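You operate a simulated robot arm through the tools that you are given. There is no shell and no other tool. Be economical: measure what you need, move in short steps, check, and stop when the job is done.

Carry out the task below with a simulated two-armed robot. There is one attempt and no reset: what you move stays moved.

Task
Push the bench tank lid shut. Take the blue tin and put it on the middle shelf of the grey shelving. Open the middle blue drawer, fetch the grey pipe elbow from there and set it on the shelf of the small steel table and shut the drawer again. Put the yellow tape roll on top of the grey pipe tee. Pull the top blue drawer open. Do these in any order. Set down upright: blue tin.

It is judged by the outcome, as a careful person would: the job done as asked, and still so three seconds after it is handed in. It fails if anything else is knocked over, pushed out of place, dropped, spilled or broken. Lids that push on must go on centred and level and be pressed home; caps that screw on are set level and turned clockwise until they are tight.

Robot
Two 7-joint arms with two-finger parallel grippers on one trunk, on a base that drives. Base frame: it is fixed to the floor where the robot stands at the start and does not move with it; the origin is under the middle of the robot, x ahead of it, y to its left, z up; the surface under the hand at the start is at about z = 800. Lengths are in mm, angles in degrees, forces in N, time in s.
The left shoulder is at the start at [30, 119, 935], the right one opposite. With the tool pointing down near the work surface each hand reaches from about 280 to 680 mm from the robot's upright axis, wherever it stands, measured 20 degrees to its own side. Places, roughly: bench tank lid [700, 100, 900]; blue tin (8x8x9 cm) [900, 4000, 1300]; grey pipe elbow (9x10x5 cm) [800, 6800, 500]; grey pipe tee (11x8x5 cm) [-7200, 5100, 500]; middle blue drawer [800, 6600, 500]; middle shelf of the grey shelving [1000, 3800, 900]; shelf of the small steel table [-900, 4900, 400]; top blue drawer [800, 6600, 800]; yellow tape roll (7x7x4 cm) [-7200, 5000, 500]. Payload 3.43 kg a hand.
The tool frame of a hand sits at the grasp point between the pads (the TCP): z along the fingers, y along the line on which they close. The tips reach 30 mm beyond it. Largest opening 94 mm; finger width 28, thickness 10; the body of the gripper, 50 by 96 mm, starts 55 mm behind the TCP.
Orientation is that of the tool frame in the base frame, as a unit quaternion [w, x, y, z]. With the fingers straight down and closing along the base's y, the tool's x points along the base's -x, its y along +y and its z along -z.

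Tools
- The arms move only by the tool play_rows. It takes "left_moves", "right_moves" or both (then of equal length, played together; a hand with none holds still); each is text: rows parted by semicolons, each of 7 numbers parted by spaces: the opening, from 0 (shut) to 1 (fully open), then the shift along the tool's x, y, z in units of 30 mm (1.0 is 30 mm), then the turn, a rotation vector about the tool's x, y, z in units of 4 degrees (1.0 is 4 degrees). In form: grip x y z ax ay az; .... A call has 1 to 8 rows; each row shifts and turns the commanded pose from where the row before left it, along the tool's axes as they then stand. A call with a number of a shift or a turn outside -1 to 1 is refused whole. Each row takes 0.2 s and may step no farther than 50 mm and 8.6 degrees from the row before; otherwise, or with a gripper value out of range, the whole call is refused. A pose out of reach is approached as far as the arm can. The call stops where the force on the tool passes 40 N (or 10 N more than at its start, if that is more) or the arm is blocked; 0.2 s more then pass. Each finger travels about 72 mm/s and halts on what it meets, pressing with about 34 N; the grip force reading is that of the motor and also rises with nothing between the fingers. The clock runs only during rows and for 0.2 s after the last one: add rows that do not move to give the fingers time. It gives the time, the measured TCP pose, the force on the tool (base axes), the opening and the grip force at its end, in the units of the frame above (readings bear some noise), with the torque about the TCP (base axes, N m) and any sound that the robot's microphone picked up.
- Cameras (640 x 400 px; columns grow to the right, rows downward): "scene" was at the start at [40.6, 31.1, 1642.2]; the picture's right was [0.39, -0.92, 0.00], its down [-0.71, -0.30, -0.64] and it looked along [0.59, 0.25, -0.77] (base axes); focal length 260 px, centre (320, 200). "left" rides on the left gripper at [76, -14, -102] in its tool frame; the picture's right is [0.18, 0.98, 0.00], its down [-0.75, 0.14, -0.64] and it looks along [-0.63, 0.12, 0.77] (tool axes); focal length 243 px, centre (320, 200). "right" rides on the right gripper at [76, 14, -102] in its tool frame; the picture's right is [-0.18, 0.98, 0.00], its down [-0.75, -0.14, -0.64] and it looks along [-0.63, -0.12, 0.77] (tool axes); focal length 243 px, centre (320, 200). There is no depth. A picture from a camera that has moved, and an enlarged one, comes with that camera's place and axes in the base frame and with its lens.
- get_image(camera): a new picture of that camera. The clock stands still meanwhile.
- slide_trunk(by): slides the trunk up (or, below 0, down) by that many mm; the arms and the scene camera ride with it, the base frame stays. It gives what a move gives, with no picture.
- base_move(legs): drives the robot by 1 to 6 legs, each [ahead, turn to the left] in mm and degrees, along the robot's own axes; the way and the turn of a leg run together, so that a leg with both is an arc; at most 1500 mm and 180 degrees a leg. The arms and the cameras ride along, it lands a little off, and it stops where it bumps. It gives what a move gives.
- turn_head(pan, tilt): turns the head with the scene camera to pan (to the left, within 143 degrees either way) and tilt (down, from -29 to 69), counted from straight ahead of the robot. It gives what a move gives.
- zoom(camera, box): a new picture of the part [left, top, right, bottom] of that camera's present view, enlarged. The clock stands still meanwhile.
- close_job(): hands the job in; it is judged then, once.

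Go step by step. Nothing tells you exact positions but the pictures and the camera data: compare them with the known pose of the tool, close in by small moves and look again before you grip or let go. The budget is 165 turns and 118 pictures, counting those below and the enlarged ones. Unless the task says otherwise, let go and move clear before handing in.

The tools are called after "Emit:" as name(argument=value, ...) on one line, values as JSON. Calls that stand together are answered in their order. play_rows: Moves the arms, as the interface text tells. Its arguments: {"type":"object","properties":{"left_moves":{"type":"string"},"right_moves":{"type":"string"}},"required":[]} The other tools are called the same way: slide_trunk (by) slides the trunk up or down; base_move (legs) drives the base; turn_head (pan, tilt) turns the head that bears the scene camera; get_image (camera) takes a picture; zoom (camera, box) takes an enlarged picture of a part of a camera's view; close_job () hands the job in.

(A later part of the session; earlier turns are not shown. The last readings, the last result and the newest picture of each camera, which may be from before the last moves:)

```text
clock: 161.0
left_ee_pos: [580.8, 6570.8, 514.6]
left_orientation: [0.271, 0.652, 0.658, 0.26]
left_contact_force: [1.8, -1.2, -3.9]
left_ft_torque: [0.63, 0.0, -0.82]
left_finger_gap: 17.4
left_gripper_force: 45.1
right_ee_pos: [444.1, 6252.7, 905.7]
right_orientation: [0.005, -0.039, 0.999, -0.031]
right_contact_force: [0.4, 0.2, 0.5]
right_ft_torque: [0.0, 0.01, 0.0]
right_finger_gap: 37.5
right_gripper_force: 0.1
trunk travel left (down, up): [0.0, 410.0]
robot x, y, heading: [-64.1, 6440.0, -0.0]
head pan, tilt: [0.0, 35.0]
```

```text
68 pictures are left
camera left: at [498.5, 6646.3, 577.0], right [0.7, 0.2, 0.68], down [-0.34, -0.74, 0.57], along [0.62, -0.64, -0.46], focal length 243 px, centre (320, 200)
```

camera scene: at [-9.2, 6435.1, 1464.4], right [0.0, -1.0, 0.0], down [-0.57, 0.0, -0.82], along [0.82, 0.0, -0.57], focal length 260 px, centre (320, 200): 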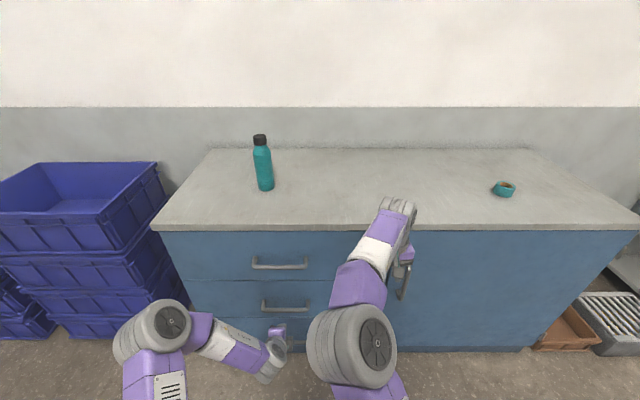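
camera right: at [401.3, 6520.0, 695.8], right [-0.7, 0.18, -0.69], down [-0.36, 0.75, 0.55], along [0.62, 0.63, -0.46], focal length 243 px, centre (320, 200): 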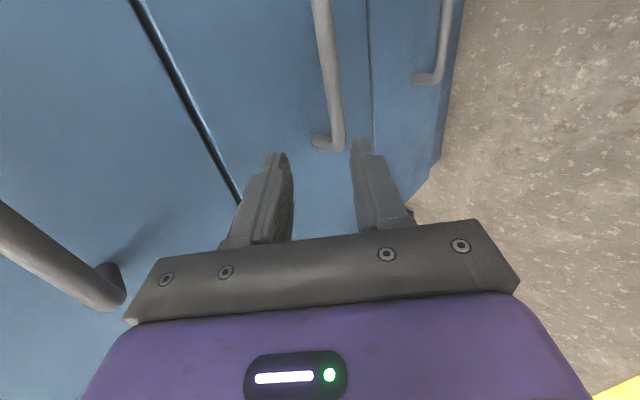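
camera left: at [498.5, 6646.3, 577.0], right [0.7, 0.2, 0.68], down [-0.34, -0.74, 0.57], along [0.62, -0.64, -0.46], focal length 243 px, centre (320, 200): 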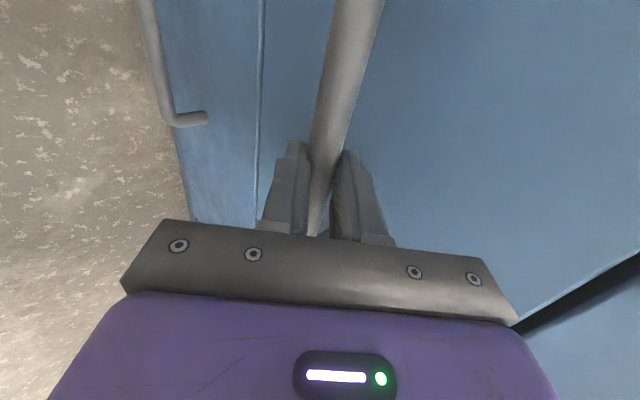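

Gripped. I'll pull the drawer open by driving back.

Emit:
base_move(legs=[[-270, 0]])

Emit:
turn_head(pan=15, tilt=45)

Emit:
get_image(camera="scene")

```text
clock: 162.9
left_ee_pos: [310.6, 6568.7, 515.6]
left_orientation: [0.272, 0.652, 0.659, 0.259]
left_contact_force: [1.2, -1.9, -8.4]
left_ft_torque: [0.88, 0.08, -0.43]
left_finger_gap: 17.6
left_gripper_force: 45.2
right_ee_pos: [173.4, 6251.1, 906.9]
right_orientation: [0.005, -0.038, 0.999, -0.031]
right_contact_force: [-0.5, -0.1, -0.7]
right_ft_torque: [0.01, -0.01, 0.01]
right_finger_gap: 37.7
right_gripper_force: 0.0
trunk travel left (down, up): [0.0, 410.0]
robot x, y, heading: [-334.5, 6430.9, -0.1]
head pan, tilt: [0.0, 35.0]
```

```text
clock: 163.7
left_ee_pos: [309.6, 6568.8, 514.9]
left_orientation: [0.272, 0.652, 0.659, 0.26]
left_contact_force: [-1.3, 0.3, -2.5]
left_ft_torque: [0.82, 0.04, -0.52]
left_finger_gap: 17.6
left_gripper_force: 45.5
right_ee_pos: [172.4, 6251.6, 907.0]
right_orientation: [0.006, -0.038, 0.999, -0.03]
right_contact_force: [-0.3, -0.3, -0.6]
right_ft_torque: [0.01, 0.01, -0.03]
right_finger_gap: 37.8
right_gripper_force: 0.1
trunk travel left (down, up): [0.0, 410.0]
robot x, y, heading: [-337.5, 6432.7, -0.0]
head pan, tilt: [15.0, 45.0]
```

```text
67 pictures are left
camera scene: at [-289.1, 6455.7, 1449.7], right [0.26, -0.97, 0.0], down [-0.68, -0.18, -0.71], along [0.68, 0.18, -0.71], focal length 260 px, centre (320, 200)
```

scene: 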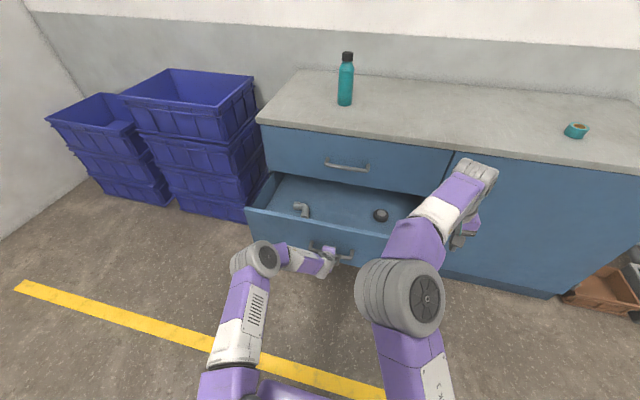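

The drawer is open about 270 mm. The elbow and a dark part lie inside; I'll zoom in.

Emit:
zoom(camera="scene", box=[240, 165, 400, 265])

```text
4.00 times, centred on (320, 215) of scene
camera zoom: at [-289.1, 6455.7, 1449.7], right [0.26, -0.97, 0.0], down [-0.68, -0.18, -0.71], along [0.68, 0.18, -0.71], focal length 1041 px, centre (320, 140)
```

zoom: 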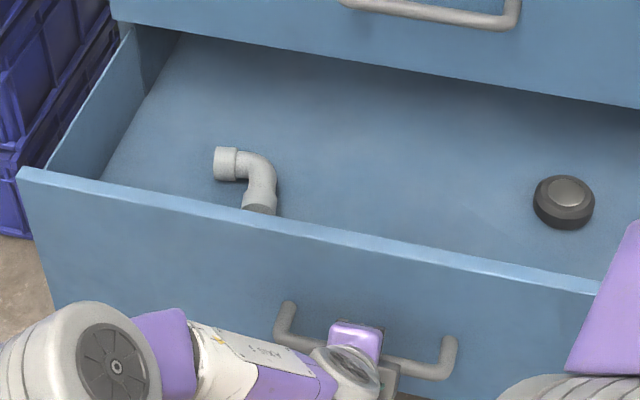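

The elbow would be tight under the top drawer's face, so I'll pull the drawer a further 100 mm.

Emit:
base_move(legs=[[-100, 0]])

Emit:
zoom(camera="scene", box=[220, 140, 420, 265])

```text
clock: 164.9
left_ee_pos: [209.9, 6567.6, 514.6]
left_orientation: [0.272, 0.652, 0.659, 0.259]
left_contact_force: [0.2, -0.9, -4.8]
left_ft_torque: [0.9, -0.02, -0.37]
left_finger_gap: 17.9
left_gripper_force: 45.0
right_ee_pos: [73.8, 6251.5, 905.6]
right_orientation: [0.005, -0.039, 0.999, -0.031]
right_contact_force: [0.6, -0.6, 0.3]
right_ft_torque: [0.04, -0.01, 0.01]
right_finger_gap: 37.7
right_gripper_force: 0.0
trunk travel left (down, up): [0.0, 410.0]
robot x, y, heading: [-436.1, 6434.3, 0.1]
head pan, tilt: [15.0, 45.0]
```

```text
3.20 times, centred on (320, 202) of scene
camera zoom: at [-388.6, 6455.7, 1449.6], right [0.26, -0.97, 0.0], down [-0.68, -0.18, -0.71], along [0.68, 0.18, -0.71], focal length 832 px, centre (320, 192)
```

zoom: 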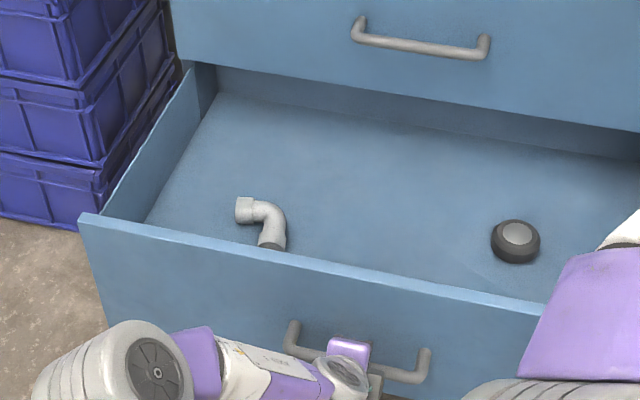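

The drawer is open 370 mm. I'll release the handle, back out and rise.

Emit:
play_rows(left_moves="0.4 0 0 0 0 0 0;0.4 0 0 0 0 0 0;0.4 0 0 -0.8 0 0 0;0.4 0 0 -1 0 0 0;0.4 0 0 -1 0 0 0;0.4 0 0 -1 0 0 0;0.4 0 0.7 -0.72 0 0 0;0.4 0 0.7 -0.72 0 0 0")

Emit:
play_rows(left_moves="0.4 0 0.7 -0.72 0 0 0;0.4 0 0.7 -0.72 0 0 0;0.4 0 0.7 -0.72 0 0 0;0.4 0 0.7 -0.72 0 0 0;0.4 0 0.7 -0.72 0 0 0;0.5 0 0.7 -0.72 1 0 0;0.7 0 0 0 1 0 0;1 0 0 0 1 0 0")

Emit:
get_image(camera="left")

Emit:
get_image(camera="scene")

```text
clock: 166.7
left_ee_pos: [130.6, 6569.2, 658.2]
left_orientation: [0.273, 0.652, 0.658, 0.259]
left_contact_force: [0.2, 0.0, -0.8]
left_ft_torque: [0.01, 0.03, 0.0]
left_finger_gap: 37.7
left_gripper_force: 0.0
right_ee_pos: [73.5, 6252.5, 906.6]
right_orientation: [0.006, -0.039, 0.999, -0.032]
right_contact_force: [-0.5, 0.3, -0.5]
right_ft_torque: [0.01, -0.01, -0.01]
right_finger_gap: 37.8
right_gripper_force: 0.0
trunk travel left (down, up): [0.0, 410.0]
robot x, y, heading: [-436.2, 6434.3, 0.0]
head pan, tilt: [15.0, 45.0]
```

```text
clock: 168.5
left_ee_pos: [132.3, 6574.8, 837.6]
left_orientation: [0.203, 0.678, 0.681, 0.188]
left_contact_force: [0.1, 0.4, 0.2]
left_ft_torque: [-0.02, 0.04, 0.0]
left_finger_gap: 93.9
left_gripper_force: 0.1
right_ee_pos: [73.1, 6250.6, 906.3]
right_orientation: [0.005, -0.038, 0.999, -0.032]
right_contact_force: [0.8, -0.3, -0.2]
right_ft_torque: [-0.01, 0.03, 0.0]
right_finger_gap: 37.5
right_gripper_force: 0.1
trunk travel left (down, up): [0.0, 410.0]
robot x, y, heading: [-436.5, 6433.6, 0.1]
head pan, tilt: [15.0, 45.0]
```

```text
64 pictures are left
camera left: at [64.4, 6652.5, 915.3], right [0.83, 0.2, 0.52], down [-0.22, -0.74, 0.63], along [0.51, -0.64, -0.57], focal length 243 px, centre (320, 200)
```

left: 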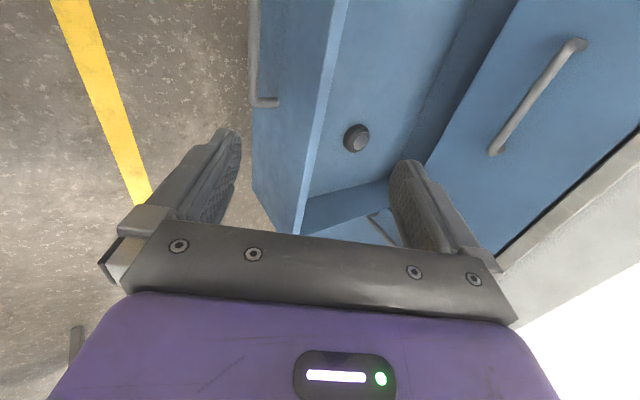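

```text
63 pictures are left
camera scene: at [-389.0, 6455.8, 1449.6], right [0.26, -0.97, 0.0], down [-0.68, -0.18, -0.71], along [0.68, 0.18, -0.71], focal length 260 px, centre (320, 200)
```

scene: 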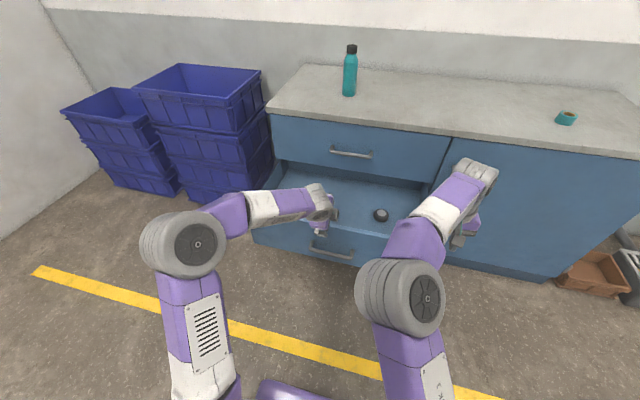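

The drawer floor is around z 465, and the elbow's y-directed limb is near (460, 6795, 490). I'll shift the base north-east so the left hand comes above it.

Emit:
base_move(legs=[[0, 37], [370, 0], [0, -37]])

Emit:
get_image(camera="left")

Emit:
get_image(camera="scene")

```text
clock: 174.4
left_ee_pos: [439.4, 6799.1, 835.8]
left_orientation: [0.204, 0.68, 0.679, 0.188]
left_contact_force: [-0.1, -0.7, -0.4]
left_ft_torque: [-0.01, 0.0, -0.01]
left_finger_gap: 93.9
left_gripper_force: 0.1
right_ee_pos: [378.8, 6476.8, 906.9]
right_orientation: [0.005, -0.033, 0.999, -0.031]
right_contact_force: [0.5, 0.4, 0.0]
right_ft_torque: [0.03, -0.02, -0.04]
right_finger_gap: 37.4
right_gripper_force: 0.0
trunk travel left (down, up): [0.0, 410.0]
robot x, y, heading: [-128.7, 6667.1, -0.4]
head pan, tilt: [15.0, 45.0]
```

```text
62 pictures are left
camera left: at [373.7, 6878.3, 915.1], right [0.83, 0.19, 0.52], down [-0.23, -0.74, 0.63], along [0.5, -0.65, -0.57], focal length 243 px, centre (320, 200)
```

left: 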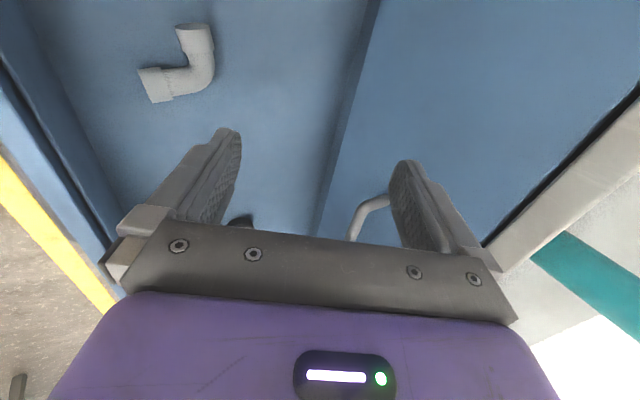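

```text
61 pictures are left
camera scene: at [-81.6, 6686.2, 1449.7], right [0.25, -0.97, 0.0], down [-0.69, -0.18, -0.71], along [0.69, 0.18, -0.71], focal length 260 px, centre (320, 200)
```

scene: 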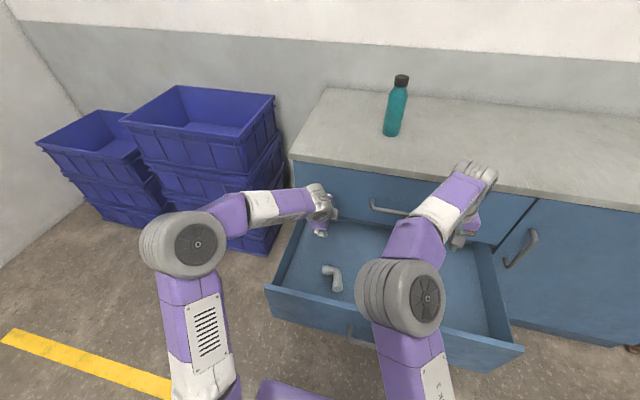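

The elbow's y-limb is centred near (457, 6783, 492). I'll bring the hand to vertical, open, above it.

Emit:
play_rows(left_moves="1 0 0 0 1 0 0;1 0 0 0 1 0 0;1 0 0 0 1 0 0;1 0 0 0 1 0 0;1 0 0 0 1 0 0;1 -0.5 0 0 1 0 0;1 0 0.5 0 1 0 0;1 0 0 0 0.6 0 0")

Emit:
play_rows(left_moves="1 0 0 1 0 0 0;1 0 0 1 0 0 0;1 0 0 1 0 0 0;1 0 0 1 0 0 0;1 0 0 1 0 0 0;1 0 0 1 0 0 0;1 0 0 1 0 0 0")

Emit:
get_image(camera="left")

Emit:
zoom(camera="scene", box=[240, 160, 440, 310])

```text
clock: 176.2
left_ee_pos: [455.8, 6785.0, 837.8]
left_orientation: [0.017, 0.711, 0.703, 0.002]
left_contact_force: [0.5, -0.6, -0.3]
left_ft_torque: [0.0, -0.01, 0.01]
left_finger_gap: 94.1
left_gripper_force: 0.0
right_ee_pos: [379.4, 6477.3, 906.0]
right_orientation: [0.006, -0.032, 0.999, -0.031]
right_contact_force: [-0.2, 0.0, 0.8]
right_ft_torque: [-0.01, 0.01, 0.03]
right_finger_gap: 37.7
right_gripper_force: 0.1
trunk travel left (down, up): [0.0, 410.0]
robot x, y, heading: [-130.1, 6661.2, -0.7]
head pan, tilt: [15.0, 45.0]
```

```text
clock: 177.8
left_ee_pos: [463.1, 6780.8, 628.3]
left_orientation: [0.018, 0.71, 0.704, 0.004]
left_contact_force: [-0.5, -0.1, 0.2]
left_ft_torque: [-0.01, -0.04, -0.03]
left_finger_gap: 93.8
left_gripper_force: 0.1
right_ee_pos: [379.8, 6476.2, 905.5]
right_orientation: [0.005, -0.033, 0.999, -0.03]
right_contact_force: [0.0, 0.9, -0.1]
right_ft_torque: [0.0, -0.02, -0.01]
right_finger_gap: 37.7
right_gripper_force: 0.0
trunk travel left (down, up): [0.0, 410.0]
robot x, y, heading: [-133.5, 6663.8, -0.7]
head pan, tilt: [15.0, 45.0]
```

```text
60 pictures are left
camera left: at [446.3, 6858.3, 728.9], right [0.98, 0.18, 0.03], down [0.11, -0.74, 0.66], along [0.14, -0.65, -0.75], focal length 243 px, centre (320, 200)
```

left: 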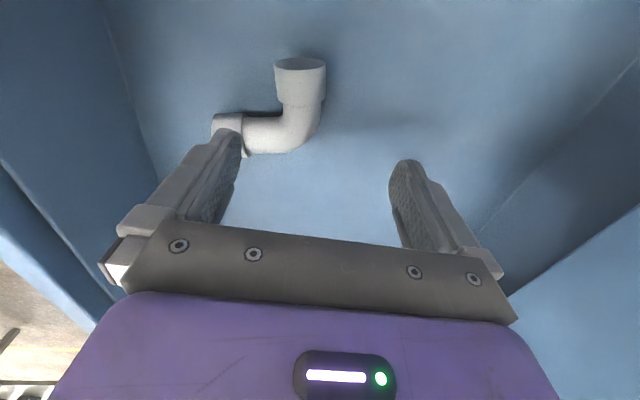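

```text
2.67 times, centred on (340, 235) of scene
camera zoom: at [-81.4, 6686.5, 1449.6], right [0.25, -0.97, 0.0], down [-0.69, -0.18, -0.71], along [0.68, 0.18, -0.71], focal length 694 px, centre (267, 107)
```

zoom: 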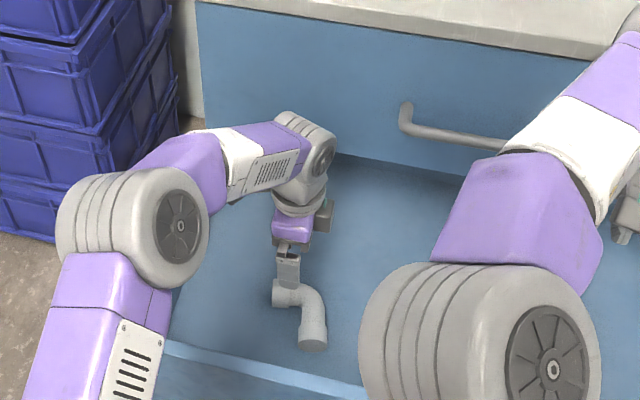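

Emit:
play_rows(left_moves="1 0.05 -0.5 0.8 0 0 0;1 0 -0.05 0.8 0 0 0;1 0 -0.02 0.8 0 0 0;1 0 0 0.7 0 0 0;1 0 0 0.7 0 0 0")

Emit:
get_image(camera="left")

```text
clock: 179.0
left_ee_pos: [448.0, 6780.0, 521.2]
left_orientation: [0.021, 0.71, 0.704, 0.006]
left_contact_force: [0.3, 1.5, 29.8]
left_ft_torque: [0.47, 1.56, -0.14]
left_finger_gap: 92.8
left_gripper_force: 0.1
right_ee_pos: [376.7, 6477.2, 908.0]
right_orientation: [0.007, -0.033, 0.999, -0.031]
right_contact_force: [-0.1, 0.5, 0.1]
right_ft_torque: [-0.03, -0.02, -0.04]
right_finger_gap: 37.6
right_gripper_force: 0.0
trunk travel left (down, up): [0.0, 410.0]
robot x, y, heading: [-129.7, 6664.9, -0.5]
head pan, tilt: [15.0, 45.0]
```

```text
58 pictures are left
camera left: at [430.5, 6858.1, 622.2], right [0.98, 0.18, 0.04], down [0.11, -0.74, 0.66], along [0.14, -0.65, -0.75], focal length 243 px, centre (320, 200)
```

left: 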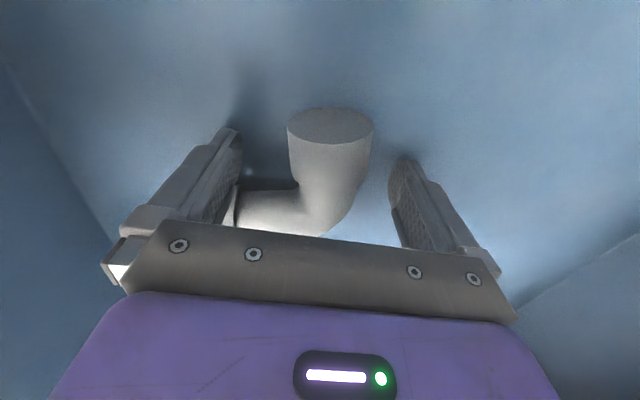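

One finger rests on the other limb. I'll lift, shift 12 mm to +y, and descend further.

Emit:
play_rows(left_moves="1 0 0 -0.5 0 0 0;1 0.45 0.1 0 0 0 0;1 0 0 0.6 0 0 0;1 0 0 0.5 0 0 0;1 0 0 0.4 0 0 0")

Emit:
get_image(camera="left")

```text
clock: 179.9
left_ee_pos: [456.1, 6793.3, 522.9]
left_orientation: [0.024, 0.709, 0.704, 0.011]
left_contact_force: [0.2, 0.7, 16.5]
left_ft_torque: [0.22, 0.89, 0.0]
left_finger_gap: 93.8
left_gripper_force: 0.0
right_ee_pos: [378.4, 6476.7, 906.4]
right_orientation: [0.006, -0.033, 0.999, -0.031]
right_contact_force: [0.7, 0.0, 0.6]
right_ft_torque: [-0.02, 0.0, 0.02]
right_finger_gap: 37.3
right_gripper_force: 0.1
trunk travel left (down, up): [0.0, 410.0]
robot x, y, heading: [-130.8, 6666.8, -0.7]
head pan, tilt: [15.0, 45.0]
stopped in row 4 (left hand): the force on the tool passed its limit at 55 N (the readings are from after the stop); the commanded pose is now the measured one
```

```text
57 pictures are left
camera left: at [438.3, 6871.0, 622.5], right [0.98, 0.18, 0.04], down [0.1, -0.74, 0.66], along [0.15, -0.65, -0.75], focal length 243 px, centre (320, 200)
```

left: 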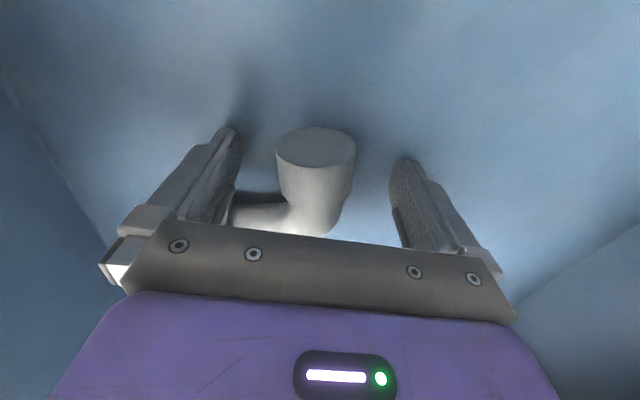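

The fingertips are on the drawer floor (about 491), so the elbow's middle is level with the TCP. I'll lift 2 mm and close.

Emit:
play_rows(left_moves="1 0 -0.15 -0.1 0 0 0;0.6 0 0 0 0 0 0;0.2 0 0 0 0 0 0;0.2 0 0 0 0 0 0;0.2 0 0 0 0 0 0")

Emit:
get_image(camera="left")

```text
clock: 181.1
left_ee_pos: [449.6, 6793.7, 520.8]
left_orientation: [0.022, 0.71, 0.704, 0.009]
left_contact_force: [1.1, 0.1, -2.2]
left_ft_torque: [0.03, -0.03, -0.03]
left_finger_gap: 43.4
left_gripper_force: 34.8
right_ee_pos: [377.4, 6477.4, 905.5]
right_orientation: [0.004, -0.034, 0.999, -0.032]
right_contact_force: [0.6, 0.2, 0.7]
right_ft_torque: [0.03, -0.02, -0.02]
right_finger_gap: 37.6
right_gripper_force: 0.3
trunk travel left (down, up): [0.0, 410.0]
robot x, y, heading: [-129.9, 6666.4, -0.4]
head pan, tilt: [15.0, 45.0]
```

```text
56 pictures are left
camera left: at [432.2, 6871.8, 622.3], right [0.98, 0.18, 0.04], down [0.11, -0.74, 0.66], along [0.15, -0.65, -0.75], focal length 243 px, centre (320, 200)
```

left: 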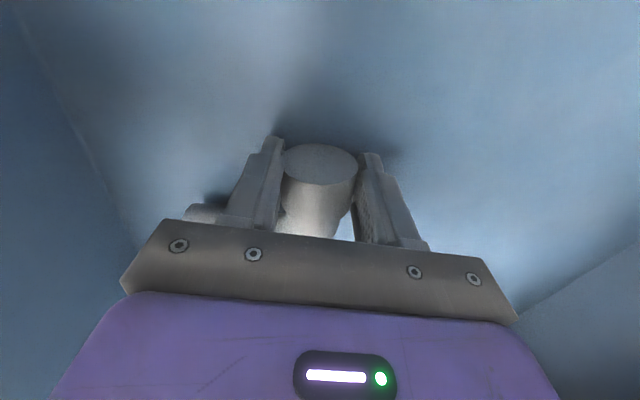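

Gripped (43 mm). I'll lift straight up out of the drawer.

Emit:
play_rows(left_moves="0.2 0 0 -0.8 0 0 0;0.2 0 0 -1 0 0 0;0.2 0 0 -1 0 0 0;0.2 0 0 -1 0 0 0;0.2 0 0 -1 0 0 0;0.2 0 0 -1 0 0 0;0.2 0 0 -1 0 0 0;0.2 0 0 -1 0 0 0")

Emit:
play_rows(left_moves="0.2 0 -0.5 -1 0 0 0;0.2 0 -0.8 -1 0 0 0;0.2 0 -1 -0.5 0 0 0;0.2 0 -1 0 0 0 0;0.2 0 -1 0 0 0 0;0.2 0 -1 0 0 0 0")

Emit:
get_image(camera="scene")

```text
clock: 182.9
left_ee_pos: [438.0, 6799.0, 755.4]
left_orientation: [0.023, 0.71, 0.704, 0.009]
left_contact_force: [0.2, 0.1, -0.1]
left_ft_torque: [0.03, 0.0, 0.01]
left_finger_gap: 43.5
left_gripper_force: 33.5
right_ee_pos: [379.1, 6477.0, 905.6]
right_orientation: [0.005, -0.033, 0.999, -0.032]
right_contact_force: [0.7, 0.6, -0.6]
right_ft_torque: [-0.02, -0.03, 0.03]
right_finger_gap: 37.6
right_gripper_force: 0.1
trunk travel left (down, up): [0.0, 410.0]
robot x, y, heading: [-130.1, 6663.5, -0.8]
head pan, tilt: [15.0, 45.0]
```

```text
clock: 184.3
left_ee_pos: [274.9, 6801.2, 821.6]
left_orientation: [0.023, 0.71, 0.704, 0.009]
left_contact_force: [-0.4, -0.1, -0.6]
left_ft_torque: [0.01, -0.02, -0.01]
left_finger_gap: 43.4
left_gripper_force: 33.9
right_ee_pos: [376.9, 6477.5, 906.9]
right_orientation: [0.005, -0.034, 0.999, -0.032]
right_contact_force: [-0.6, 0.7, -0.5]
right_ft_torque: [0.0, -0.01, 0.0]
right_finger_gap: 37.9
right_gripper_force: 0.1
trunk travel left (down, up): [0.0, 410.0]
robot x, y, heading: [-130.1, 6666.1, -0.5]
head pan, tilt: [15.0, 45.0]
```

```text
55 pictures are left
camera scene: at [-81.9, 6686.6, 1449.7], right [0.25, -0.97, 0.0], down [-0.68, -0.18, -0.71], along [0.69, 0.18, -0.71], focal length 260 px, centre (320, 200)
```

scene: 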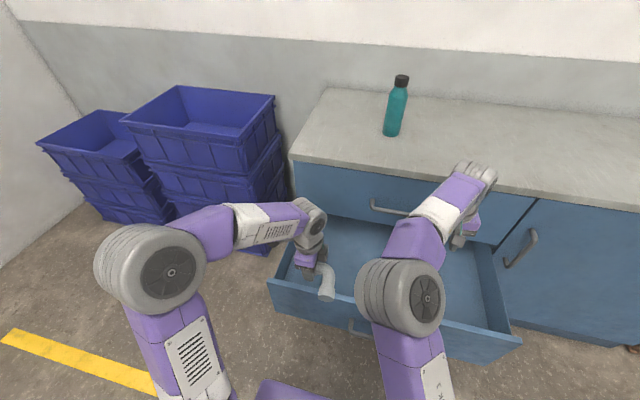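

The elbow is held clear. Next I'll shut the middle drawer: back off, lower the closed right hand in front of the drawer face above its handle, and push with the base.

Emit:
base_move(legs=[[-190, 0.5]])

Emit:
play_rows(right_moves="0.3 0 0.35 0.95 0 0 0;0 0 0.35 0.95 0 0 0;0 0 0.35 0.95 0 0 0;0 0 0.35 0.95 0 0 0;0 0 0.35 0.95 0 0 0;0 0 0.35 0.95 0 0 0;0 0 0.35 0.95 0 0 0;0 0 0.35 0.95 0 0 0")

Emit:
play_rows(right_moves="0 0 0.3 0.95 0 0 0;0 0 0.2 0.95 0 0 0;0 0 0 0.5 0 0 0")

Emit:
get_image(camera="scene")

```text
clock: 185.8
left_ee_pos: [84.6, 6804.3, 821.1]
left_orientation: [0.023, 0.708, 0.706, 0.009]
left_contact_force: [0.7, 0.0, -1.1]
left_ft_torque: [0.01, -0.01, -0.01]
left_finger_gap: 43.8
left_gripper_force: 34.2
right_ee_pos: [189.4, 6480.9, 906.5]
right_orientation: [0.006, -0.035, 0.999, -0.032]
right_contact_force: [-0.2, 0.0, 0.6]
right_ft_torque: [-0.01, -0.01, 0.02]
right_finger_gap: 37.8
right_gripper_force: 0.0
trunk travel left (down, up): [0.0, 410.0]
robot x, y, heading: [-319.2, 6663.5, -0.1]
head pan, tilt: [15.0, 45.0]
```

```text
clock: 187.6
left_ee_pos: [86.0, 6805.5, 821.3]
left_orientation: [0.022, 0.708, 0.706, 0.008]
left_contact_force: [-0.6, -0.1, -0.1]
left_ft_torque: [0.01, -0.03, -0.02]
left_finger_gap: 43.3
left_gripper_force: 34.1
right_ee_pos: [187.4, 6550.4, 670.9]
right_orientation: [0.005, -0.034, 0.999, -0.031]
right_contact_force: [0.4, 0.2, 0.8]
right_ft_torque: [-0.01, 0.01, -0.02]
right_finger_gap: 0.2
right_gripper_force: 32.4
trunk travel left (down, up): [0.0, 410.0]
robot x, y, heading: [-317.9, 6669.1, -0.2]
head pan, tilt: [15.0, 45.0]
```

```text
clock: 188.4
left_ee_pos: [86.4, 6804.3, 820.7]
left_orientation: [0.022, 0.708, 0.705, 0.008]
left_contact_force: [-0.7, 0.3, -1.7]
left_ft_torque: [0.02, 0.0, -0.01]
left_finger_gap: 43.6
left_gripper_force: 34.4
right_ee_pos: [167.7, 6571.9, 613.1]
right_orientation: [0.007, -0.035, 0.999, -0.032]
right_contact_force: [0.8, 0.5, -0.3]
right_ft_torque: [0.03, -0.05, 0.0]
right_finger_gap: 0.0
right_gripper_force: 32.7
right hand out of reach, approached as far as the arm can: row 1, 2, 3
trunk travel left (down, up): [0.0, 410.0]
robot x, y, heading: [-321.7, 6666.6, -0.3]
head pan, tilt: [15.0, 45.0]
```

```text
54 pictures are left
camera scene: at [-271.1, 6688.4, 1449.7], right [0.25, -0.97, 0.0], down [-0.68, -0.18, -0.71], along [0.68, 0.18, -0.71], focal length 260 px, centre (320, 200)
```

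scene: 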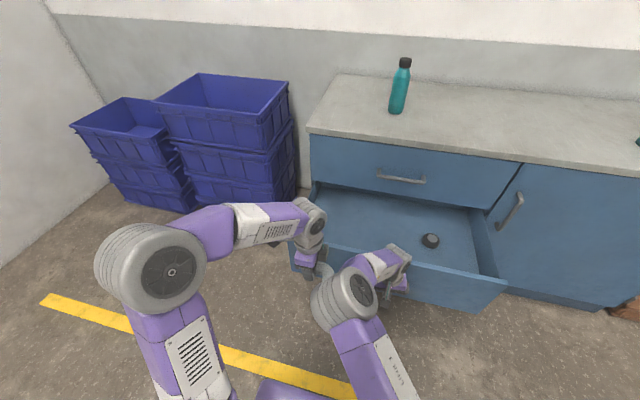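

The vertical hand would hit the top handle at the end, so I'll tilt it 30° with fingertips leading, then drive forward to push.

Emit:
play_rows(right_moves="0 0 0 0 0 -1 0;0 0 0 0 0 -1 0;0 0 0 0 0 -1 0;0 0 0 0 0 -1 0;0 0 0 0 0 -1 0;0 0 0 0 0 -1 0;0 0 0 0 0 -1 0;0 0 0 0 0 -1 0")

Emit:
base_move(legs=[[300, 0]])

Emit:
get_image(camera="scene")

```text
clock: 190.2
left_ee_pos: [86.6, 6806.4, 820.6]
left_orientation: [0.023, 0.708, 0.706, 0.008]
left_contact_force: [-0.2, -0.3, -0.6]
left_ft_torque: [0.03, -0.03, -0.01]
left_finger_gap: 43.4
left_gripper_force: 34.1
right_ee_pos: [166.4, 6571.5, 613.6]
right_orientation: [0.281, -0.042, 0.958, -0.021]
right_contact_force: [0.5, -0.1, 0.0]
right_ft_torque: [-0.01, 0.0, -0.01]
right_finger_gap: 0.1
right_gripper_force: 32.6
trunk travel left (down, up): [0.0, 410.0]
robot x, y, heading: [-325.3, 6667.1, -0.4]
head pan, tilt: [15.0, 45.0]
```

```text
clock: 192.3
left_ee_pos: [397.5, 6800.5, 820.4]
left_orientation: [0.023, 0.71, 0.704, 0.007]
left_contact_force: [0.5, -1.0, -0.7]
left_ft_torque: [0.03, 0.01, 0.0]
left_finger_gap: 43.4
left_gripper_force: 34.1
right_ee_pos: [476.6, 6565.1, 613.6]
right_orientation: [0.279, -0.041, 0.959, -0.021]
right_contact_force: [-0.4, 0.2, -0.1]
right_ft_torque: [-0.01, -0.03, 0.03]
right_finger_gap: 0.0
right_gripper_force: 33.3
trunk travel left (down, up): [0.0, 410.0]
robot x, y, heading: [-13.7, 6663.7, -0.6]
head pan, tilt: [15.0, 45.0]
```

```text
53 pictures are left
camera scene: at [39.9, 6685.6, 1449.6], right [0.25, -0.97, 0.0], down [-0.69, -0.18, -0.71], along [0.68, 0.18, -0.71], focal length 260 px, centre (320, 200)
```

scene: 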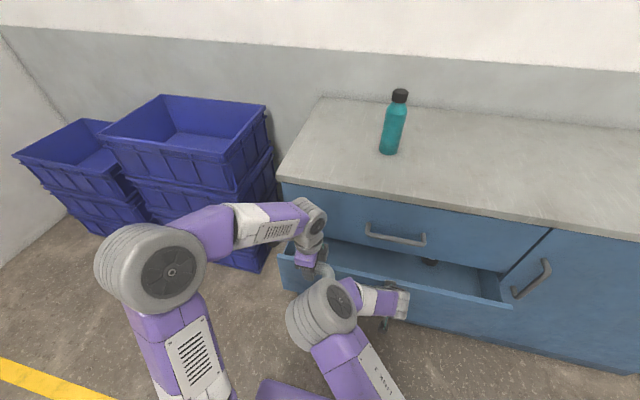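

The drawer is following. I'll push the remaining ~135 mm.

Emit:
base_move(legs=[[122, 0.5]])

Emit:
get_image(camera="scene")

```text
clock: 193.6
left_ee_pos: [521.7, 6803.3, 819.7]
left_orientation: [0.022, 0.707, 0.707, 0.008]
left_contact_force: [0.2, 0.0, -0.7]
left_ft_torque: [0.03, 0.02, 0.04]
left_finger_gap: 43.1
left_gripper_force: 34.7
right_ee_pos: [600.9, 6568.7, 614.1]
right_orientation: [0.28, -0.044, 0.959, -0.02]
right_contact_force: [-0.2, 0.3, -0.3]
right_ft_torque: [0.01, 0.01, 0.0]
right_finger_gap: 0.0
right_gripper_force: 32.7
trunk travel left (down, up): [0.0, 410.0]
robot x, y, heading: [114.3, 6665.1, -0.4]
head pan, tilt: [15.0, 45.0]
```

```text
52 pictures are left
camera scene: at [163.7, 6685.1, 1449.6], right [0.26, -0.97, 0.0], down [-0.68, -0.18, -0.71], along [0.68, 0.18, -0.71], focal length 260 px, centre (320, 200)
```

scene: 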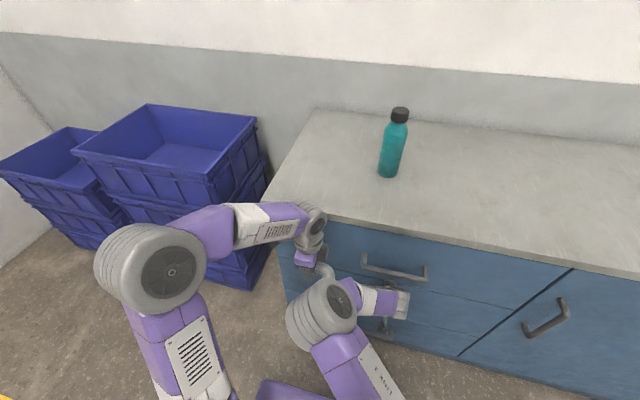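

Emit:
play_rows(right_moves="0 -0.22 0 0.14 0 0 0;0 -0.22 0 0.14 0 0 0;0 -0.22 0 0.14 0 0 0;0 -0.22 0 0.14 0 0 0;0 -0.22 0 0.14 0 0 0;0 -0.22 0 0.14 0 0 0")

Emit:
zoom(camera="scene", box=[280, 220, 560, 395])

```text
clock: 194.2
left_ee_pos: [517.9, 6803.5, 820.1]
left_orientation: [0.023, 0.708, 0.706, 0.009]
left_contact_force: [-0.2, 0.1, -0.8]
left_ft_torque: [0.0, -0.04, 0.03]
left_finger_gap: 43.4
left_gripper_force: 33.7
right_ee_pos: [606.3, 6567.7, 609.9]
right_orientation: [0.273, -0.045, 0.961, -0.023]
right_contact_force: [-13.5, 0.8, 5.8]
right_ft_torque: [-0.03, 0.2, -0.01]
right_finger_gap: 0.1
right_gripper_force: 33.5
trunk travel left (down, up): [0.0, 410.0]
robot x, y, heading: [113.5, 6662.5, -0.2]
head pan, tilt: [15.0, 45.0]
stopped in row 2 (right hand): the force on the tool passed its limit at 50 N (the readings are from after the stop); the commanded pose is now the measured one
```

```text
2.29 times, centred on (420, 308) of scene
camera zoom: at [161.2, 6685.4, 1449.7], right [0.26, -0.97, 0.0], down [-0.68, -0.18, -0.71], along [0.68, 0.18, -0.71], focal length 595 px, centre (91, -46)
```

zoom: 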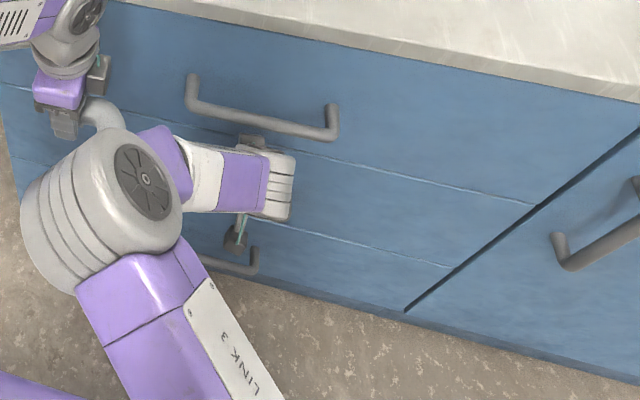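

The middle drawer is shut against its stop. For the top drawer I'll use the right hand from above, straddling the right-hand post of its handle. First I back away and rise.

Emit:
play_rows(right_moves="0 0.75 0 -0.48 0 0 0;0 0.75 0 -0.48 0 0 0;0 0.75 0 -0.48 0 0 0;0.3 -0.5 -0.4 -0.85 0 0 0;0.6 -0.5 -0.4 -0.85 0 0 0;0.6 -0.5 -0.4 -0.85 0 0 0;0.6 -0.5 -0.4 -0.85 0 0 0;0.6 -0.5 -0.4 -0.85 0 0 0")

Emit:
play_rows(right_moves="0.6 -0.5 -0.3 -0.85 0 0 0;0.6 -0.5 -0.3 -0.85 0 0 0;0.6 -0.5 0 -0.85 0 0 0;0.6 -0.5 0 -0.85 0 0 0")

Emit:
get_image(camera="right")

Emit:
get_image(camera="scene")

```text
clock: 196.0
left_ee_pos: [518.3, 6802.3, 821.3]
left_orientation: [0.023, 0.708, 0.706, 0.009]
left_contact_force: [0.1, 0.0, -1.0]
left_ft_torque: [0.01, -0.02, 0.0]
left_finger_gap: 43.4
left_gripper_force: 34.1
right_ee_pos: [529.3, 6512.6, 764.0]
right_orientation: [0.274, -0.045, 0.96, -0.022]
right_contact_force: [-0.7, 0.5, 0.0]
right_ft_torque: [-0.01, 0.02, -0.06]
right_finger_gap: 56.5
right_gripper_force: 0.1
trunk travel left (down, up): [0.0, 410.0]
robot x, y, heading: [114.5, 6665.6, -0.2]
head pan, tilt: [15.0, 45.0]
```

```text
clock: 197.0
left_ee_pos: [519.6, 6802.4, 821.3]
left_orientation: [0.023, 0.707, 0.707, 0.008]
left_contact_force: [0.3, 0.4, -0.9]
left_ft_torque: [0.01, -0.01, -0.02]
left_finger_gap: 43.7
left_gripper_force: 33.9
right_ee_pos: [529.1, 6503.3, 881.3]
right_orientation: [0.274, -0.044, 0.96, -0.022]
right_contact_force: [0.1, -0.6, -0.1]
right_ft_torque: [0.02, 0.0, 0.02]
right_finger_gap: 56.5
right_gripper_force: 0.0
trunk travel left (down, up): [0.0, 410.0]
robot x, y, heading: [114.0, 6666.1, -0.1]
head pan, tilt: [15.0, 45.0]
```

```text
50 pictures are left
camera right: at [411.0, 6511.1, 927.2], right [0.09, 1.0, 0.03], down [0.31, -0.06, 0.95], along [0.95, -0.07, -0.31], focal length 243 px, centre (320, 200)
```

right: 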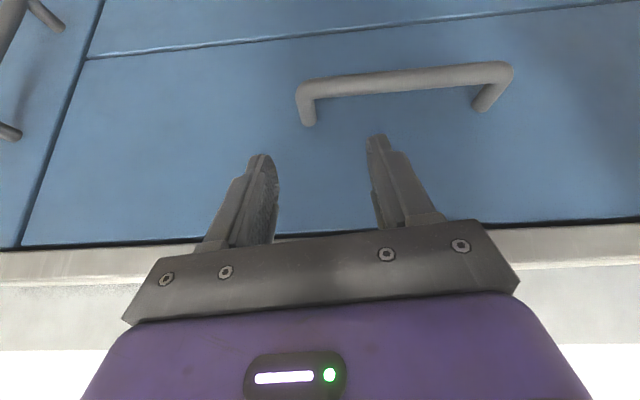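

```text
49 pictures are left
camera scene: at [162.4, 6685.0, 1449.7], right [0.26, -0.97, 0.0], down [-0.68, -0.18, -0.71], along [0.68, 0.18, -0.71], focal length 260 px, centre (320, 200)
```

scene: 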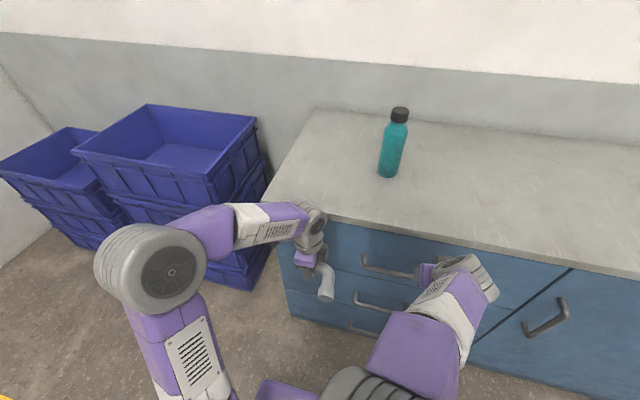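

The handle's right post is at y≈6485, z≈761, x 592–639. I'll line up and come down along the fingers.

Emit:
play_rows(right_moves="0.6 -0.17 -0.3 0.65 0 0 0;0.6 -0.17 -0.3 0.65 0 0 0;0.6 0 0 0.8 0 0 0;0.6 0 0 0.8 0 0 0")

Emit:
get_image(camera="right")

```text
clock: 198.0
left_ee_pos: [520.6, 6802.4, 821.5]
left_orientation: [0.023, 0.708, 0.706, 0.007]
left_contact_force: [-0.2, -0.1, -0.9]
left_ft_torque: [0.03, -0.03, -0.01]
left_finger_gap: 43.2
left_gripper_force: 33.6
right_ee_pos: [580.2, 6485.8, 815.5]
right_orientation: [0.275, -0.044, 0.96, -0.023]
right_contact_force: [-0.1, -0.2, 0.2]
right_ft_torque: [-0.01, 0.03, 0.02]
right_finger_gap: 56.3
right_gripper_force: 0.0
trunk travel left (down, up): [0.0, 410.0]
robot x, y, heading: [114.8, 6665.6, 0.0]
head pan, tilt: [15.0, 45.0]
```

```text
48 pictures are left
camera right: at [462.0, 6494.8, 860.6], right [0.08, 1.0, 0.03], down [0.31, -0.06, 0.95], along [0.95, -0.07, -0.31], focal length 243 px, centre (320, 200)
```

right: 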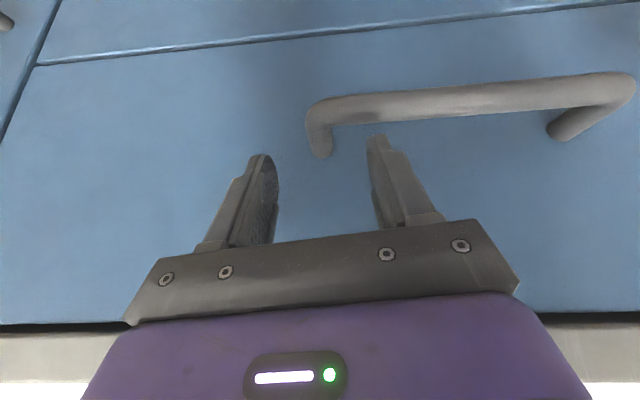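

Emit:
play_rows(right_moves="0.6 0 0 0 0 1 0;0.6 0 0 0 0 1 0;0.6 0 0 0 0 1 0;0.6 0 0 0 0 0.5 0;0.6 -0.65 -0.03 -0.07 0 0 0;0.6 0 0 0 0 0 0")

Emit:
get_image(camera="right")

```text
clock: 199.4
left_ee_pos: [518.5, 6802.6, 821.7]
left_orientation: [0.023, 0.708, 0.706, 0.008]
left_contact_force: [-1.0, 0.0, -0.9]
left_ft_torque: [0.03, -0.06, 0.01]
left_finger_gap: 43.3
left_gripper_force: 33.3
right_ee_pos: [601.0, 6486.8, 822.7]
right_orientation: [0.154, -0.042, 0.987, -0.027]
right_contact_force: [0.7, 0.1, -0.1]
right_ft_torque: [-0.05, 0.0, -0.04]
right_finger_gap: 56.5
right_gripper_force: 0.1
trunk travel left (down, up): [0.0, 410.0]
robot x, y, heading: [115.4, 6663.9, -0.3]
head pan, tilt: [15.0, 45.0]
```

```text
47 pictures are left
camera right: at [497.0, 6498.2, 896.3], right [0.1, 0.99, -0.01], down [0.53, -0.05, 0.85], along [0.84, -0.09, -0.53], focal length 243 px, centre (320, 200)
```

right: 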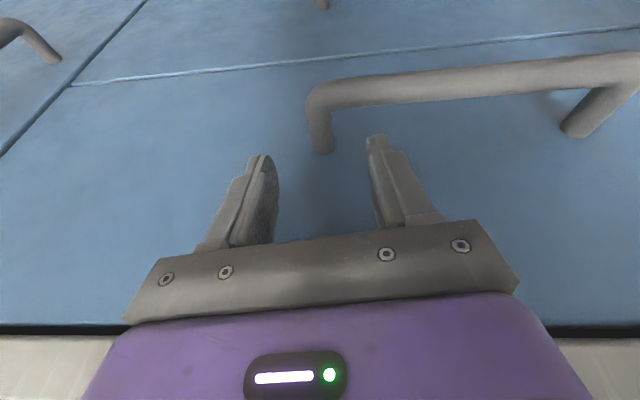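

Emit:
play_rows(right_moves="0.6 0 0 0.55 0 0 0;0.6 0 0 0.5 0 0 0;0.6 0 0 0.5 0 0 0")

Emit:
get_image(camera="right")

```text
clock: 200.1
left_ee_pos: [516.1, 6801.3, 823.0]
left_orientation: [0.024, 0.708, 0.705, 0.009]
left_contact_force: [0.2, 0.7, -0.3]
left_ft_torque: [0.03, -0.03, -0.01]
left_finger_gap: 43.3
left_gripper_force: 34.2
right_ee_pos: [609.0, 6484.1, 788.5]
right_orientation: [0.156, -0.039, 0.987, -0.026]
right_contact_force: [-21.5, 2.6, 15.7]
right_ft_torque: [-0.2, -2.23, -0.29]
right_finger_gap: 55.8
right_gripper_force: 0.0
trunk travel left (down, up): [0.0, 410.0]
robot x, y, heading: [111.5, 6661.5, -0.4]
head pan, tilt: [15.0, 45.0]
stopped in row 3 (right hand): the force on the tool passed its limit at 52 N (the readings are from after the stop); the commanded pose is now the measured one
```

```text
46 pictures are left
camera right: at [504.9, 6495.7, 861.6], right [0.11, 0.99, -0.01], down [0.53, -0.05, 0.85], along [0.84, -0.09, -0.53], focal length 243 px, centre (320, 200)
```

right: 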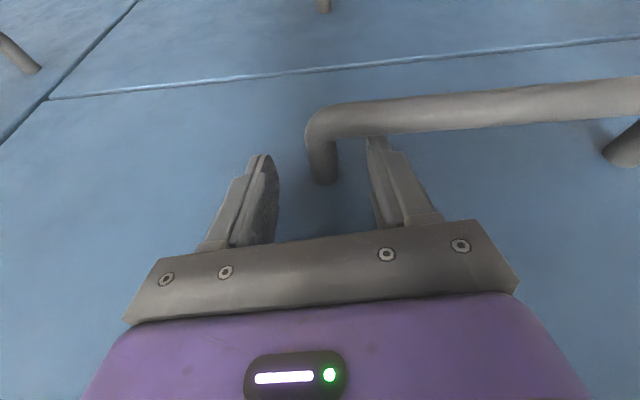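

The upper hand met the counter's overhang, so I need more tilt with shallower insertion. I'll back off, return to 32° and re-approach.

Emit:
play_rows(right_moves="0.6 0 0 -0.6 0 0 0;0.6 0 0 -0.6 0 0 0;0.6 0 0 0 0 -1 0;0.6 0 0 0 0 -1 0;0.6 0 0 0 0 -1 0;0.6 0 0 0 0 -0.5 0;0.6 0.42 0 -0.34 0 0 0;0.6 0 0 0 0 0 0")

Emit:
get_image(camera="right")

```text
clock: 200.5
left_ee_pos: [518.9, 6802.4, 821.8]
left_orientation: [0.022, 0.709, 0.705, 0.009]
left_contact_force: [-0.3, 0.2, -0.7]
left_ft_torque: [0.03, -0.02, -0.01]
left_finger_gap: 43.5
left_gripper_force: 33.8
right_ee_pos: [607.4, 6485.4, 789.7]
right_orientation: [0.15, -0.032, 0.988, -0.024]
right_contact_force: [-0.5, 2.3, -13.2]
right_ft_torque: [-0.49, -2.01, -0.71]
right_finger_gap: 54.6
right_gripper_force: 0.1
trunk travel left (down, up): [0.0, 410.0]
robot x, y, heading: [111.4, 6664.2, -0.0]
head pan, tilt: [15.0, 45.0]
stopped in row 1 (right hand): the force on the tool passed its limit at 61 N (the readings are from after the stop); the commanded pose is now the measured one
```

```text
45 pictures are left
camera right: at [503.7, 6497.6, 864.1], right [0.12, 0.99, 0.0], down [0.53, -0.06, 0.84], along [0.84, -0.1, -0.54], focal length 243 px, centre (320, 200)
```

right: 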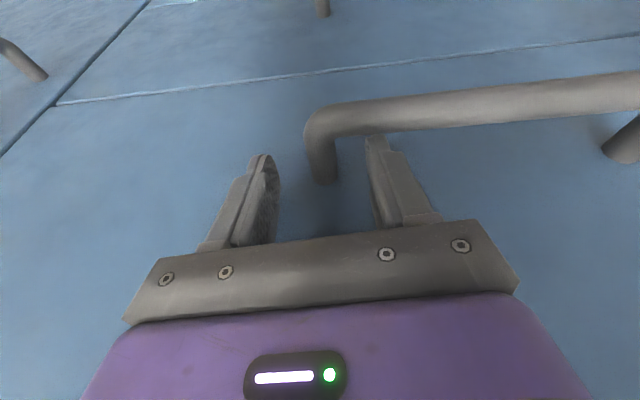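

Emit:
play_rows(right_moves="0.6 0.32 0 -0.05 0 0 0;0.6 0.32 0 -0.1 0 0 0;0.6 0 0 0 0 -1 0;0.6 0 0 -0.3 0 -1 0;0.6 0 0 -0.3 0 -1 0")

Emit:
get_image(camera="scene")

```text
clock: 201.7
left_ee_pos: [518.5, 6802.8, 820.9]
left_orientation: [0.023, 0.707, 0.706, 0.008]
left_contact_force: [0.0, -0.7, -0.7]
left_ft_torque: [0.0, -0.03, 0.0]
left_finger_gap: 43.5
left_gripper_force: 33.6
right_ee_pos: [578.6, 6483.9, 804.9]
right_orientation: [0.254, -0.034, 0.966, -0.022]
right_contact_force: [0.9, 0.1, -0.3]
right_ft_torque: [0.01, 0.01, -0.01]
right_finger_gap: 56.5
right_gripper_force: 0.0
trunk travel left (down, up): [0.0, 410.0]
robot x, y, heading: [114.6, 6663.3, -0.3]
head pan, tilt: [15.0, 45.0]
```

```text
44 pictures are left
camera scene: at [161.7, 6685.0, 1449.7], right [0.25, -0.97, 0.0], down [-0.68, -0.18, -0.71], along [0.68, 0.18, -0.71], focal length 260 px, centre (320, 200)
```

scene: 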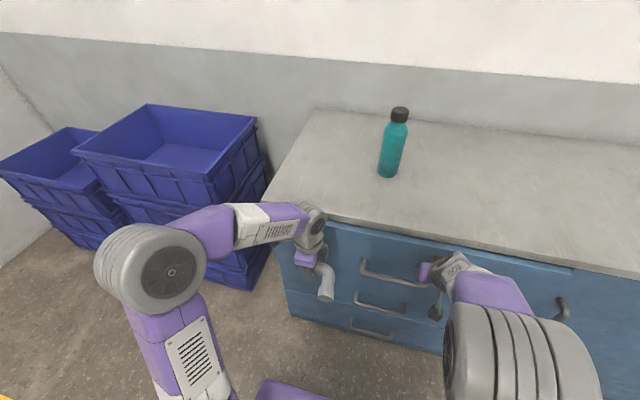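

It's free, and the elbow is now back on the outside. I'll re-approach with 33° tilt and a shallow insertion.

Emit:
play_rows(right_moves="0.6 0 0 -0.3 0 -1 0;0.6 -0.4 0.03 0 0 0 0;0.6 0 0 0.5 0 0 0;0.6 0 0 0.5 0 0 0;0.6 0 0 0.25 0 0 0")

Emit:
get_image(camera="right")

```text
clock: 202.9
left_ee_pos: [517.0, 6802.7, 822.5]
left_orientation: [0.024, 0.707, 0.707, 0.009]
left_contact_force: [1.0, 0.3, -0.5]
left_ft_torque: [0.03, -0.07, 0.03]
left_finger_gap: 43.5
left_gripper_force: 33.8
right_ee_pos: [605.1, 6487.0, 790.2]
right_orientation: [0.287, -0.035, 0.957, -0.02]
right_contact_force: [-13.3, -0.5, 7.6]
right_ft_torque: [-0.2, 0.23, -0.51]
right_finger_gap: 56.4
right_gripper_force: 0.1
trunk travel left (down, up): [0.0, 410.0]
robot x, y, heading: [110.1, 6665.6, -0.4]
head pan, tilt: [15.0, 45.0]
```

```text
43 pictures are left
camera right: at [485.2, 6495.8, 833.0], right [0.1, 0.99, 0.04], down [0.28, -0.07, 0.96], along [0.95, -0.08, -0.29], focal length 243 px, centre (320, 200)
```

right: 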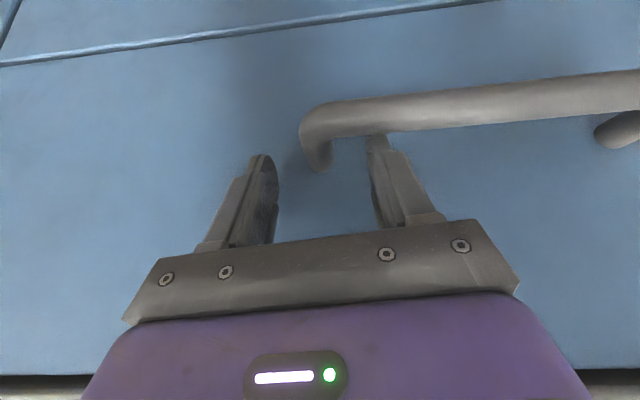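

Emit:
play_rows(right_moves="0.6 0.2 -0.05 0.17 0 0 0;0.6 0.15 0 0.12 0 0 0;0.3 0 0 0 0 0 0;0 0 0 0 0 0 0;0 0 0 0 0 0 0")

Emit:
get_image(camera="right")

```text
clock: 203.5
left_ee_pos: [517.3, 6802.6, 820.7]
left_orientation: [0.023, 0.708, 0.706, 0.01]
left_contact_force: [-0.2, 0.7, -1.1]
left_ft_torque: [0.05, -0.05, 0.01]
left_finger_gap: 43.5
left_gripper_force: 34.1
right_ee_pos: [605.7, 6480.3, 780.6]
right_orientation: [0.294, -0.027, 0.955, -0.019]
right_contact_force: [-0.9, -5.1, 0.4]
right_ft_torque: [0.28, -0.12, 0.21]
right_finger_gap: 31.6
right_gripper_force: 1.7
trunk travel left (down, up): [0.0, 410.0]
robot x, y, heading: [111.1, 6664.5, -0.2]
head pan, tilt: [15.0, 45.0]
stopped in row 3 (right hand): the force on the tool passed its limit at 45 N (the readings are from after the stop); the commanded pose is now the measured one
```

```text
42 pictures are left
camera right: at [485.6, 6492.6, 823.3], right [0.11, 0.99, 0.05], down [0.27, -0.08, 0.96], along [0.96, -0.09, -0.27], focal length 243 px, centre (320, 200)
```

right: 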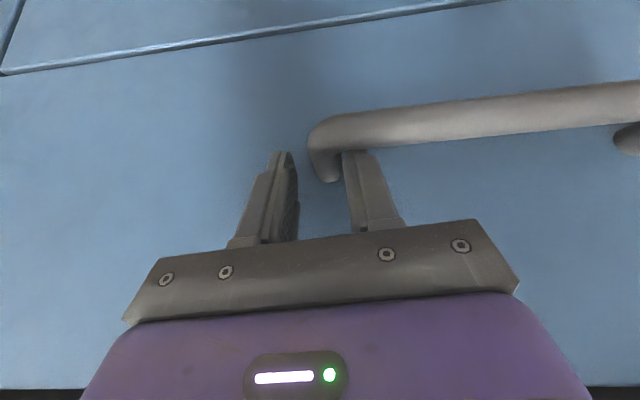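

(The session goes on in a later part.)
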